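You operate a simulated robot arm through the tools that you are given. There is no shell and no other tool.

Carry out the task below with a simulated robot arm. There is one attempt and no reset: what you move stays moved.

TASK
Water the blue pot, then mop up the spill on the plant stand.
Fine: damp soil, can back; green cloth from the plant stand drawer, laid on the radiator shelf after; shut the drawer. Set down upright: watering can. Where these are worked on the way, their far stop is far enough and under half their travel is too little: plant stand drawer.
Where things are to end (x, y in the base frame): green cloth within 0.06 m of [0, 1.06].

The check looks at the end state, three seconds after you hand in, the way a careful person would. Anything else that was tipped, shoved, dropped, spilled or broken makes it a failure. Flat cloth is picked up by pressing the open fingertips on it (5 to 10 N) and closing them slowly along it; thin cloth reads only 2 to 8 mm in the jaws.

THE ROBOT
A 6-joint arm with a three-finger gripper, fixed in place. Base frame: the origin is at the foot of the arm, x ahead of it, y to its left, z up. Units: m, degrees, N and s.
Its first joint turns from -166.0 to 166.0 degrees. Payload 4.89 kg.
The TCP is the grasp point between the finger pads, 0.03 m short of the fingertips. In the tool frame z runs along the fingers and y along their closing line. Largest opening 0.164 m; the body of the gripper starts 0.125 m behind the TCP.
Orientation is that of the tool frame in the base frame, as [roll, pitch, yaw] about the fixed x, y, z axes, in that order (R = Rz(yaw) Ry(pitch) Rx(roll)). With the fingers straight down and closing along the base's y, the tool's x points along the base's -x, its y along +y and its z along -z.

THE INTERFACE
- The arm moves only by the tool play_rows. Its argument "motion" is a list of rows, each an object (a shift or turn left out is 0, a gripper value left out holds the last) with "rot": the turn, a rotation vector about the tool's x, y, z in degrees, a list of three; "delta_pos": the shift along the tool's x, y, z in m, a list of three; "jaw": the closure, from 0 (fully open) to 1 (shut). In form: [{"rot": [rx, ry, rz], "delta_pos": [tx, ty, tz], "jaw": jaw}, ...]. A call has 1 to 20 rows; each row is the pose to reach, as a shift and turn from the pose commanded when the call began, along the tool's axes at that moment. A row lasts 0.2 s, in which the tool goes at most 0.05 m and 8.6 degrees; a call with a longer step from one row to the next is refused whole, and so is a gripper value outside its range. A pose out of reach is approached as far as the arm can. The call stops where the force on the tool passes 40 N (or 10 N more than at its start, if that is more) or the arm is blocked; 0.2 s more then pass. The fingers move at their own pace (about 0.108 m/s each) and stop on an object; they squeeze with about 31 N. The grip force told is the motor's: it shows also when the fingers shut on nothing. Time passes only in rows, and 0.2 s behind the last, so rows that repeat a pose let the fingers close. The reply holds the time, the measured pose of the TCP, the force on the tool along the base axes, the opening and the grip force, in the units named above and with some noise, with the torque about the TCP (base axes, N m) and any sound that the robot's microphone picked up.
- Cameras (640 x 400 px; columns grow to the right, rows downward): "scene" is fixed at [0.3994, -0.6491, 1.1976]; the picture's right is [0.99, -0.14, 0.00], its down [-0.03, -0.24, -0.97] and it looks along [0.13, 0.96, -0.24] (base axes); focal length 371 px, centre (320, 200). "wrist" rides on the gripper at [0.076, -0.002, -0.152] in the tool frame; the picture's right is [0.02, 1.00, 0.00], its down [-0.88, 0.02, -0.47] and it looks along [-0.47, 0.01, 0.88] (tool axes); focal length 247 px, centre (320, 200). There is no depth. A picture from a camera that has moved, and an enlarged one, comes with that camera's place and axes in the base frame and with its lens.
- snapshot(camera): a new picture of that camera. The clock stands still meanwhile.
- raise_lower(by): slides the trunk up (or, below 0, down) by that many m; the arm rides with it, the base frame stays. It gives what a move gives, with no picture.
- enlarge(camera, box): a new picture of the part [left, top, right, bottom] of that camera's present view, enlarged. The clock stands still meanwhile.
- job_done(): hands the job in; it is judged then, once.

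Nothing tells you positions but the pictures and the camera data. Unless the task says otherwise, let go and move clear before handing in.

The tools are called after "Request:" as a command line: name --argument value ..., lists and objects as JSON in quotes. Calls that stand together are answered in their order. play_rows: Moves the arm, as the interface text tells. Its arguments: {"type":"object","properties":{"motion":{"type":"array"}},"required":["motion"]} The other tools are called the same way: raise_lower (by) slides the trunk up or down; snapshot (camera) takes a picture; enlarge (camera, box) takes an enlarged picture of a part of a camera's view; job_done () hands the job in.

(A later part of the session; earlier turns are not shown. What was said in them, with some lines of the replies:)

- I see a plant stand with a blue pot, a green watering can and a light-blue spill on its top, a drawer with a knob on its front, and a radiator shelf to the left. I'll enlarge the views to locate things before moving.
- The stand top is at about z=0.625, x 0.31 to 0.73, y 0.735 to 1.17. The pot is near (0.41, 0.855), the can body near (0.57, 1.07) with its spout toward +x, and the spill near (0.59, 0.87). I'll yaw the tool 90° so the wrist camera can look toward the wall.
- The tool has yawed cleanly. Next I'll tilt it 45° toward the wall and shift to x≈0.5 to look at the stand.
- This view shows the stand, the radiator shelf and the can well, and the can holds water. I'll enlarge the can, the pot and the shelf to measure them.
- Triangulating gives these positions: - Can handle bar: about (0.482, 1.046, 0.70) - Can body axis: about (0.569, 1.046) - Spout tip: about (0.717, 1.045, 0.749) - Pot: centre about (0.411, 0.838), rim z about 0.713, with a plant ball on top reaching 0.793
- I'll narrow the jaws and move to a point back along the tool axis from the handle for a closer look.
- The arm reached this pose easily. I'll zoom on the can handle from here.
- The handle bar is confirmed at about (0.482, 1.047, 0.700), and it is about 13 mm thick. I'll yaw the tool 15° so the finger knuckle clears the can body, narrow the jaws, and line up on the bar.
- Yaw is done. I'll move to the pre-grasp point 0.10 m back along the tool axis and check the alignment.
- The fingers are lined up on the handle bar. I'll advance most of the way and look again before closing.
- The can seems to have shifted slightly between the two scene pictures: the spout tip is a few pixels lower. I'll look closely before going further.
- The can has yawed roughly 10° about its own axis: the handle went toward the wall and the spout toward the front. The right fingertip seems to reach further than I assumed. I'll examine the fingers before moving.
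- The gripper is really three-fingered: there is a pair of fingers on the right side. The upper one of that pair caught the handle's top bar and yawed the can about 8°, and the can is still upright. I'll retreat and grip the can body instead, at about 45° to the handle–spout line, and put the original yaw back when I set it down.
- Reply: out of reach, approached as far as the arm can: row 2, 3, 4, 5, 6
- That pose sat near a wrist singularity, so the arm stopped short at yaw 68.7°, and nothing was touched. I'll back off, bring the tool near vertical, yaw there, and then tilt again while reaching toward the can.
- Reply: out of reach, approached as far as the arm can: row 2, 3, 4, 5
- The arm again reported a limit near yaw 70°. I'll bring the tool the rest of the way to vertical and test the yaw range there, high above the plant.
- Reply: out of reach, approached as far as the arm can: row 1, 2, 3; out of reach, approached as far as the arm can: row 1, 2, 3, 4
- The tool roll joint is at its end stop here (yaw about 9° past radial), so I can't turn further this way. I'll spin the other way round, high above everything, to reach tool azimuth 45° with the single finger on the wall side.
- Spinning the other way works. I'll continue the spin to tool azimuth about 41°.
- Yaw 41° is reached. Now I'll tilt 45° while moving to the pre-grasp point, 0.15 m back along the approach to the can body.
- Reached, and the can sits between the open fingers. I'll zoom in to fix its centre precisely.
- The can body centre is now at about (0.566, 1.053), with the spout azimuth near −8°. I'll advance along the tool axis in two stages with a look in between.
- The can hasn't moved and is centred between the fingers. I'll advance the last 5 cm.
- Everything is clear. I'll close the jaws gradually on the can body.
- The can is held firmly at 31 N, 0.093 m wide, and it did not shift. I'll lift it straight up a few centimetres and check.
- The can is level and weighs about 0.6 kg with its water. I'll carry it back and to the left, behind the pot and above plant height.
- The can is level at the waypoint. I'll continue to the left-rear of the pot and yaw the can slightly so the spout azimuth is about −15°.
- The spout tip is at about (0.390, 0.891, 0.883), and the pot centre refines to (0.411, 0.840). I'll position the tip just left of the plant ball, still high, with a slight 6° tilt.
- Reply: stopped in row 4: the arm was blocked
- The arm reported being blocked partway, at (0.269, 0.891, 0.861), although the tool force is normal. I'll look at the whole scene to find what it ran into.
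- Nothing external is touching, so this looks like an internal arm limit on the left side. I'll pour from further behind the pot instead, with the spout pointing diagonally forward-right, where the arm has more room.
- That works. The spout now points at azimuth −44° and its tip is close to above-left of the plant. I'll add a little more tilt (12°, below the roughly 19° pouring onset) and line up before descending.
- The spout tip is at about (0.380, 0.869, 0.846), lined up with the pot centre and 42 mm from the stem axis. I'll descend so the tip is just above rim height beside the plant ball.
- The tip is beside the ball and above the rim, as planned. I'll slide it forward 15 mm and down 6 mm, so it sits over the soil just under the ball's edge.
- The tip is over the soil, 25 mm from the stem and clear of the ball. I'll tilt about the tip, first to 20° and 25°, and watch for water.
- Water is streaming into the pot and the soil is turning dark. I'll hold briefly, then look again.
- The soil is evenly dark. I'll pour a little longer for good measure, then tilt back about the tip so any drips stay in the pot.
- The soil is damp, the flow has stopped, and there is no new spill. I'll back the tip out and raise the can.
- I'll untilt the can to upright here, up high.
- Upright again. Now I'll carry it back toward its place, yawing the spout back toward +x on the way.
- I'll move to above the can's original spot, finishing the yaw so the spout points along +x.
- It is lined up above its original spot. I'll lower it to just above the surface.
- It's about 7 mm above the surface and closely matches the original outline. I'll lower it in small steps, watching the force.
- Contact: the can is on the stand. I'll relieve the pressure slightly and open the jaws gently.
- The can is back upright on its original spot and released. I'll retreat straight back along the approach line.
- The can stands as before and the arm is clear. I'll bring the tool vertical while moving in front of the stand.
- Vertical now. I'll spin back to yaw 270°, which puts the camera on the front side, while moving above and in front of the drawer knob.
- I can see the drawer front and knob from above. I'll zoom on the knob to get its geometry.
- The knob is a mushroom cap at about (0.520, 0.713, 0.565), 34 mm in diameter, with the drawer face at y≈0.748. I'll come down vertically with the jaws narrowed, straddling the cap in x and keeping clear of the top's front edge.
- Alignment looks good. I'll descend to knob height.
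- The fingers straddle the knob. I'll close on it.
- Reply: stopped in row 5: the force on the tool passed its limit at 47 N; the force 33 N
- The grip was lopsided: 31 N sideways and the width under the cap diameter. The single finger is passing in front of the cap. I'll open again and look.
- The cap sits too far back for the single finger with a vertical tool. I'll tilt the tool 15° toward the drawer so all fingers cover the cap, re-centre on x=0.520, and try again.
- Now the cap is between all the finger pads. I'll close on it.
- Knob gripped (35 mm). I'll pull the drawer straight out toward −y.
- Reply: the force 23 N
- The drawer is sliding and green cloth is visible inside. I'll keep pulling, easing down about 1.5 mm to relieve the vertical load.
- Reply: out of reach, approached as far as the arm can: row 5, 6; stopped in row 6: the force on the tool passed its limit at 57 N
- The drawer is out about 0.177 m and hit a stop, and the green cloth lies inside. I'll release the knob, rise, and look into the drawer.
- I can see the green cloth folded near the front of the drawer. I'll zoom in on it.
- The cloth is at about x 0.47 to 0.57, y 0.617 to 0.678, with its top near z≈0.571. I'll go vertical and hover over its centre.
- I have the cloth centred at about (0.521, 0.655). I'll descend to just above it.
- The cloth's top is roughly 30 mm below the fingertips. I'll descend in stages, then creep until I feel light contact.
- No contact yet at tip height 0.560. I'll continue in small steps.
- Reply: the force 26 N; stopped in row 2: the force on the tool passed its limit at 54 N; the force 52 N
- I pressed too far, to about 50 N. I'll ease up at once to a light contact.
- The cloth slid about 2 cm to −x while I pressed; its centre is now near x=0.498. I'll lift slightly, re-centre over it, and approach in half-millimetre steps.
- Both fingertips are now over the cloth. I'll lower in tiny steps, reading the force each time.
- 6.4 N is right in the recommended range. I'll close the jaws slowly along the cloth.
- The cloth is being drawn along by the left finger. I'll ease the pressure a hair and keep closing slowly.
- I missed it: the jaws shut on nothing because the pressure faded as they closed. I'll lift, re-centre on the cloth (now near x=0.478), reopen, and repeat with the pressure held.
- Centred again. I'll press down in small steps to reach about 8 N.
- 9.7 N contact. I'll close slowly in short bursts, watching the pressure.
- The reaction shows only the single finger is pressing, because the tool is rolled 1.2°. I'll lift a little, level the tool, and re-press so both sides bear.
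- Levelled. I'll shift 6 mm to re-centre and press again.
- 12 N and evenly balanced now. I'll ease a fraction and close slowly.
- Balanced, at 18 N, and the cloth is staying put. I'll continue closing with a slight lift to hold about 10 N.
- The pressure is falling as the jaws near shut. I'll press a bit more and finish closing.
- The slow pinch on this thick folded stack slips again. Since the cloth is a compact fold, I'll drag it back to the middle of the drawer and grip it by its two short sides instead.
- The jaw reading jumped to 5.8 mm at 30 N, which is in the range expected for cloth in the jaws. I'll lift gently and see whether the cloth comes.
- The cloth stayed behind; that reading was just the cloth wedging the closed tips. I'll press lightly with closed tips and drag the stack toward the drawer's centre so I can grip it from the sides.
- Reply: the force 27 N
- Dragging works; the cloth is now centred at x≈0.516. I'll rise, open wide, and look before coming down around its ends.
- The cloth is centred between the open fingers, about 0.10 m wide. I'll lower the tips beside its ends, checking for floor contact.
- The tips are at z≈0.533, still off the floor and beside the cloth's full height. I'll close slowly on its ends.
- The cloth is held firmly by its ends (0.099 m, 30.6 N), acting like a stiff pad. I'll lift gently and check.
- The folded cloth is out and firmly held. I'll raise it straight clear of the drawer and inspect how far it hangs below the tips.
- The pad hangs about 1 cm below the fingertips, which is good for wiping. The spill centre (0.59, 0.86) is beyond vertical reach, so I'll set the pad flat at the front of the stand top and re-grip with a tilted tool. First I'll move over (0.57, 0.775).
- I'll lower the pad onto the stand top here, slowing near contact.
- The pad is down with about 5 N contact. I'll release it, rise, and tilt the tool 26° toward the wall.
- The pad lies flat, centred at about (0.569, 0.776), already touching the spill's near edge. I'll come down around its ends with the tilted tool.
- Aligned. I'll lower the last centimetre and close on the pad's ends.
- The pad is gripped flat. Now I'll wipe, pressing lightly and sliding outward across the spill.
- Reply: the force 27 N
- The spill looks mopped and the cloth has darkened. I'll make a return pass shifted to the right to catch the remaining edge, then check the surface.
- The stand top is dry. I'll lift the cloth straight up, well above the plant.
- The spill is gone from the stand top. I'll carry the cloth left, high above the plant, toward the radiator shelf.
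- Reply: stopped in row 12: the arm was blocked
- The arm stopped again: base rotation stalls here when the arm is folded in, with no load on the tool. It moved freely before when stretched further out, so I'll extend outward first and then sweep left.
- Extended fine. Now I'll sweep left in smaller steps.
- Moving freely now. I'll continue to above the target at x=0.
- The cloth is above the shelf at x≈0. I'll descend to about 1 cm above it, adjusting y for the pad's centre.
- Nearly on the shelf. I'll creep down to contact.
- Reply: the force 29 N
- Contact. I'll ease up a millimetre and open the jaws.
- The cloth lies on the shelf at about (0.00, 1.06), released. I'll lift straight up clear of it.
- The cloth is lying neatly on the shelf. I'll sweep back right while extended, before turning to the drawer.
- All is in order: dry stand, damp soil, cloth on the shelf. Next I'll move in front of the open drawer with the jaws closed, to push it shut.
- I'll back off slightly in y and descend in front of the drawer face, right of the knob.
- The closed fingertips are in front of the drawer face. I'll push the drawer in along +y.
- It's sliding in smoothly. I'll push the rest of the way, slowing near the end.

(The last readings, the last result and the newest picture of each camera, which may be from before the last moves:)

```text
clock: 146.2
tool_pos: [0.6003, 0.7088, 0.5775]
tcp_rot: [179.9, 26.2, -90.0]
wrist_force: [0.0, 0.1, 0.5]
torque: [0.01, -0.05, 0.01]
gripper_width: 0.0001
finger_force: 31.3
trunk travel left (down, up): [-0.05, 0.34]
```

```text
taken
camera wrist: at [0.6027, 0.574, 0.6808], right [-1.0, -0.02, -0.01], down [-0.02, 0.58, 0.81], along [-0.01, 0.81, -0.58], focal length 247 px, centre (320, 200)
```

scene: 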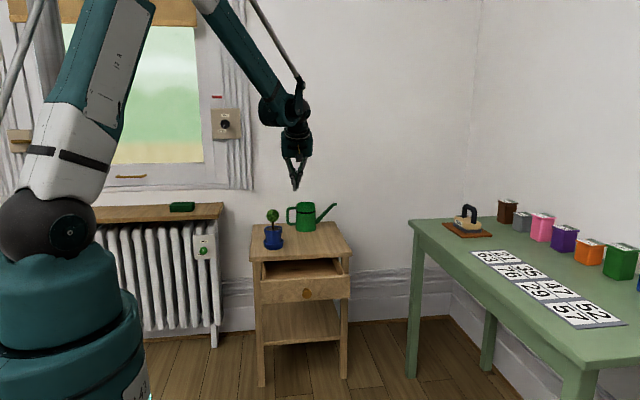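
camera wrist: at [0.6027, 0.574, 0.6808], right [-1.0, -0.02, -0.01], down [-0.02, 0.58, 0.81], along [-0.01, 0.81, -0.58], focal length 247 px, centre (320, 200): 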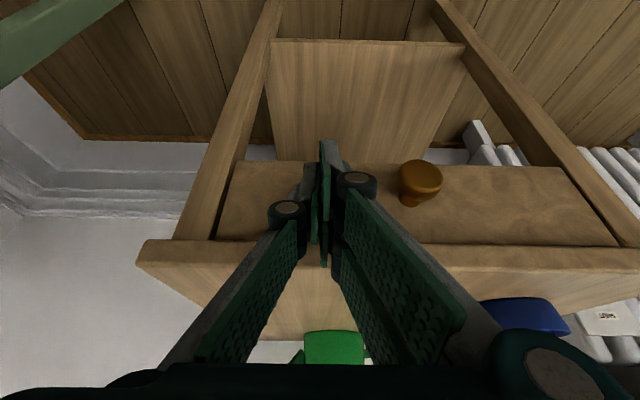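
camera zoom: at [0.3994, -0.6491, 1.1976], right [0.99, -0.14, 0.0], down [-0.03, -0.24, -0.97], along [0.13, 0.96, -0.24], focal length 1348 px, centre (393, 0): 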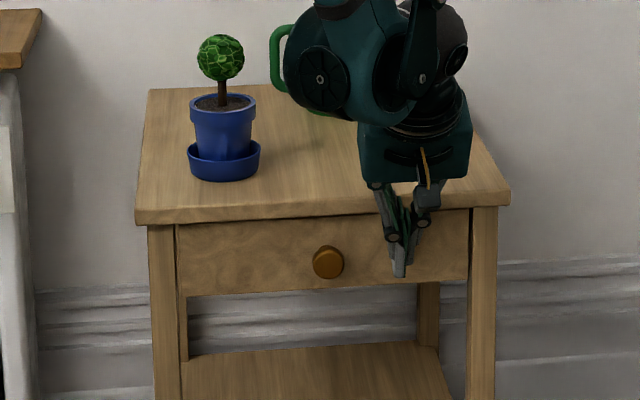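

Nearly shut. I'll nudge a few more millimetres until I feel the closed stop.

Request:
play_rows --motion '[{"delta_pos": [-0.0018, 0, 0.0009]}, {"delta_pos": [-0.0036, 0, 0.0018]}, {"delta_pos": [-0.0036, 0, 0.0018]}]'

```text
clock: 147.0
tool_pos: [0.601, 0.7144, 0.5781]
tcp_rot: [180.0, 26.0, -89.9]
wrist_force: [0.1, -0.7, 0.6]
torque: [0.0, 0.02, 0.05]
gripper_width: 0.0
finger_force: 31.4
trunk travel left (down, up): [-0.05, 0.34]
```

Request:
enlarge --camera "scene" --box '[275, 245, 335, 290]'

Request:
enlarge --camera "wrist" --box '[270, 130, 470, 270]'

```text
8.89 times, centred on (305, 268) of scene
camera zoom: at [0.3994, -0.6491, 1.1976], right [0.99, -0.14, 0.0], down [-0.03, -0.24, -0.97], along [0.13, 0.96, -0.24], focal length 3295 px, centre (453, -400)
```

zoom: 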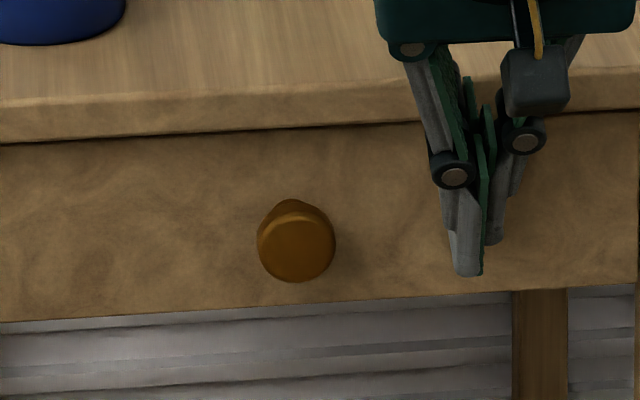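

```text
2.86 times, centred on (370, 200) of wrist
camera zoom: at [0.6026, 0.5781, 0.6806], right [-1.0, -0.02, -0.01], down [-0.02, 0.58, 0.81], along [-0.01, 0.81, -0.58], focal length 706 px, centre (177, 200)
```

zoom: 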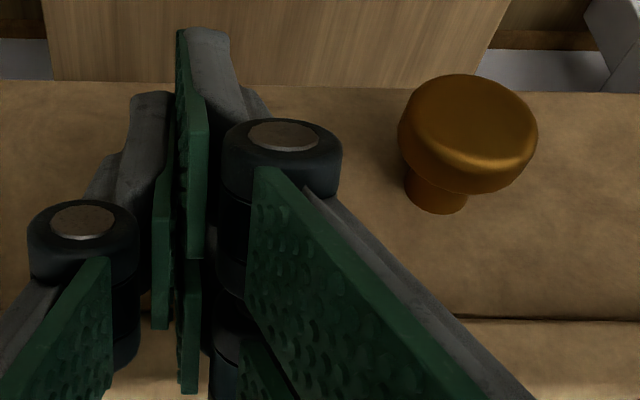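

The drawer front now matches its original closed image. One more gentle nudge to confirm the stop.

Request:
play_rows --motion '[{"delta_pos": [-0.0014, 0, 0.0007]}, {"delta_pos": [-0.0027, 0, 0.0013]}, {"delta_pos": [-0.0027, 0, 0.0013]}]'

```text
clock: 147.8
tool_pos: [0.6011, 0.7138, 0.5771]
tcp_rot: [179.9, 26.0, -89.8]
wrist_force: [-0.4, -13.9, 3.8]
torque: [0.02, 0.06, 0.06]
gripper_width: 0.0001
finger_force: 31.3
trunk travel left (down, up): [-0.05, 0.34]
stopped in row 3: the force on the tool passed its limit at 42 N (the readings are from after the stop); the commanded pose is now the measured one
```

The stop is confirmed, so the drawer is shut. I'll back away and rise clear.

Request:
play_rows --motion '[{"delta_pos": [0.018, 0, -0.0088]}, {"delta_pos": [0.036, 0, -0.0176]}, {"delta_pos": [0.0628, 0, -0.0308]}, {"delta_pos": [0.0496, 0, -0.0577]}, {"delta_pos": [0.032, 0, -0.0936]}, {"delta_pos": [0.0144, 0, -0.1295]}, {"delta_pos": [-0.0032, 0, -0.1654]}, {"delta_pos": [-0.0208, 0, -0.2013]}, {"delta_pos": [-0.0384, 0, -0.2372]}, {"delta_pos": [-0.056, 0, -0.2731]}, {"delta_pos": [-0.056, 0, -0.2731]}]'

Request:
snapshot --camera "scene"

Request:
enlarge --camera "scene" --box '[230, 180, 370, 300]'

Request:
enlarge --camera "scene" --box '[120, 160, 240, 240]'

Request:
snapshot --camera "wrist"

```text
clock: 150.2
tool_pos: [0.6018, 0.6449, 0.8462]
tcp_rot: [179.9, 26.0, -89.9]
wrist_force: [0.2, -0.8, -0.8]
torque: [-0.02, 0.06, 0.02]
gripper_width: 0.0001
finger_force: 31.4
trunk travel left (down, up): [-0.05, 0.34]
```

```text
taken
```

scene: 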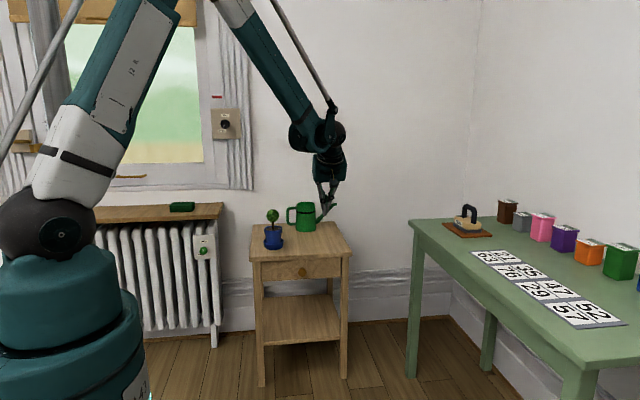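

```text
3.33 times, centred on (300, 240) of scene
camera zoom: at [0.3994, -0.6491, 1.1976], right [0.99, -0.14, 0.0], down [-0.03, -0.24, -0.97], along [0.13, 0.96, -0.24], focal length 1236 px, centre (387, 67)
```

zoom: 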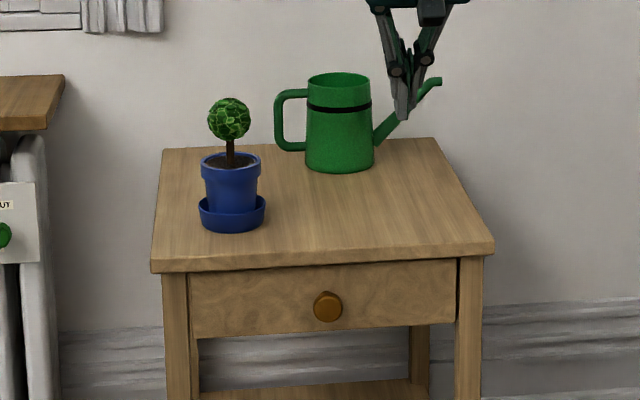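

```text
5.00 times, centred on (180, 200) of scene
camera zoom: at [0.3994, -0.6491, 1.1976], right [0.99, -0.14, 0.0], down [-0.03, -0.24, -0.97], along [0.13, 0.96, -0.24], focal length 1854 px, centre (1020, 200)
```

zoom: 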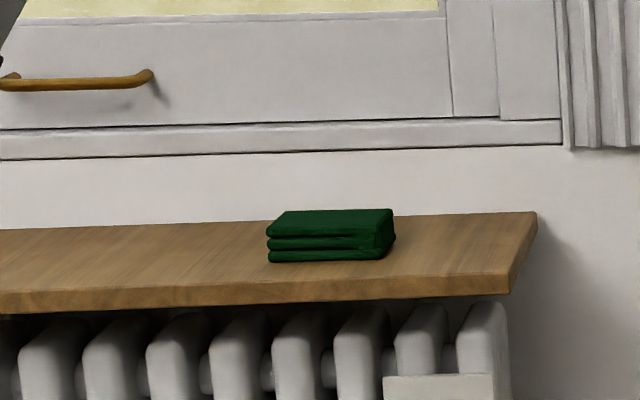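

```text
taken
camera wrist: at [0.6034, 0.5106, 0.9511], right [-1.0, -0.02, -0.01], down [-0.02, 0.58, 0.81], along [-0.01, 0.81, -0.58], focal length 247 px, centre (320, 200)
```

wrist: 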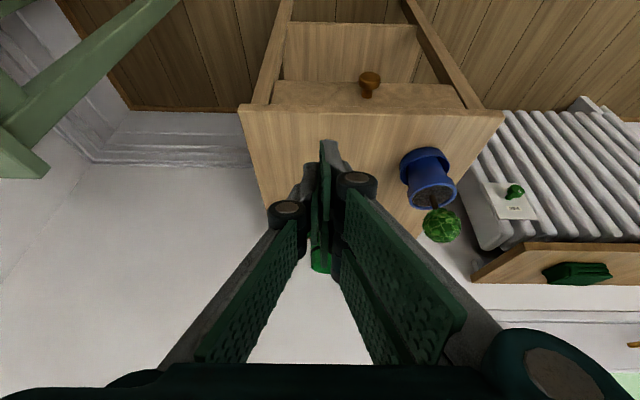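

The can is upright in its place, the drawer is shut, the spill is gone, and the cloth is on the shelf. One last close look at the soil and the stand top before handing in.

Request:
enlarge --camera "scene" --box '[250, 200, 350, 262]'

Request:
enlarge --camera "wrist" --box '[230, 90, 510, 260]'

```text
6.40 times, centred on (300, 231) of scene
camera zoom: at [0.3994, -0.6491, 1.1976], right [0.99, -0.14, 0.0], down [-0.03, -0.24, -0.97], along [0.13, 0.96, -0.24], focal length 2372 px, centre (448, 2)
```

zoom: 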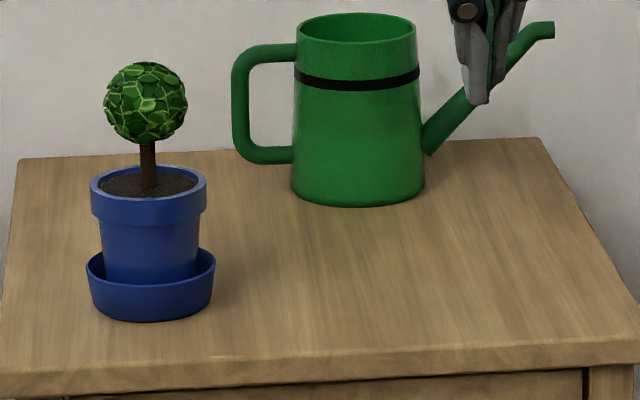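

```text
2.29 times, centred on (370, 175) of wrist
camera zoom: at [0.6034, 0.5106, 0.9511], right [-1.0, -0.02, -0.01], down [-0.02, 0.58, 0.81], along [-0.01, 0.81, -0.58], focal length 564 px, centre (206, 257)
```

zoom: 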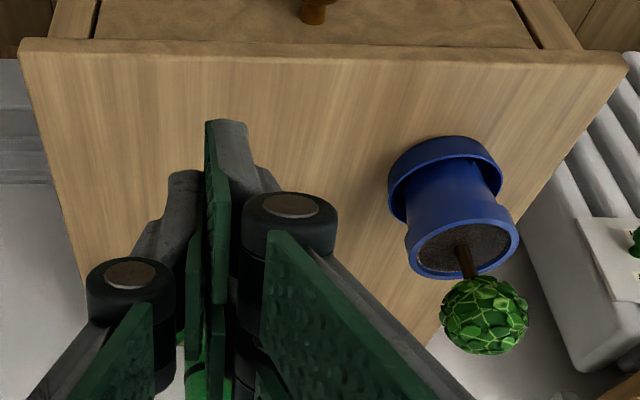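

The soil is damp, the stand top is dry, and the can is upright in its place. The drawer is shut, the cloth is on the radiator shelf at about (0, 1.06), and the arm is clear. I'm handing the job in.

Request:
job_done

```text
The job is handed in.
```

I watered the blue pot, mopped up the spill, and handed the job in. I haven't seen the judge's result; what follows is what I saw in the last pictures.

- **Pot:** the soil is dark and damp, with no water outside the pot.
- **Watering can:** it is upright, released, and back within a few millimetres of where it started. On the first approach a finger caught the handle and turned the can about 8°. I put that back when I set it down.
- **Drawer:** I pulled it out about 0.18 m to its stop to get the cloth, then pushed it shut until it stopped again. Its front matches the starting picture.
- **Spill:** the stand top looks dry in both camera views.
- **Green cloth:** it is lying folded on the radiator shelf at about (0.00, 1.06). The suggested pinch kept slipping on the thick fold, so I gripped it by its two short sides instead. One press on it in the drawer reached about 54 N, well over the 5 to 10 N advised; I saw no damage to the cloth or the drawer.

The gripper is empty and clear of everything.
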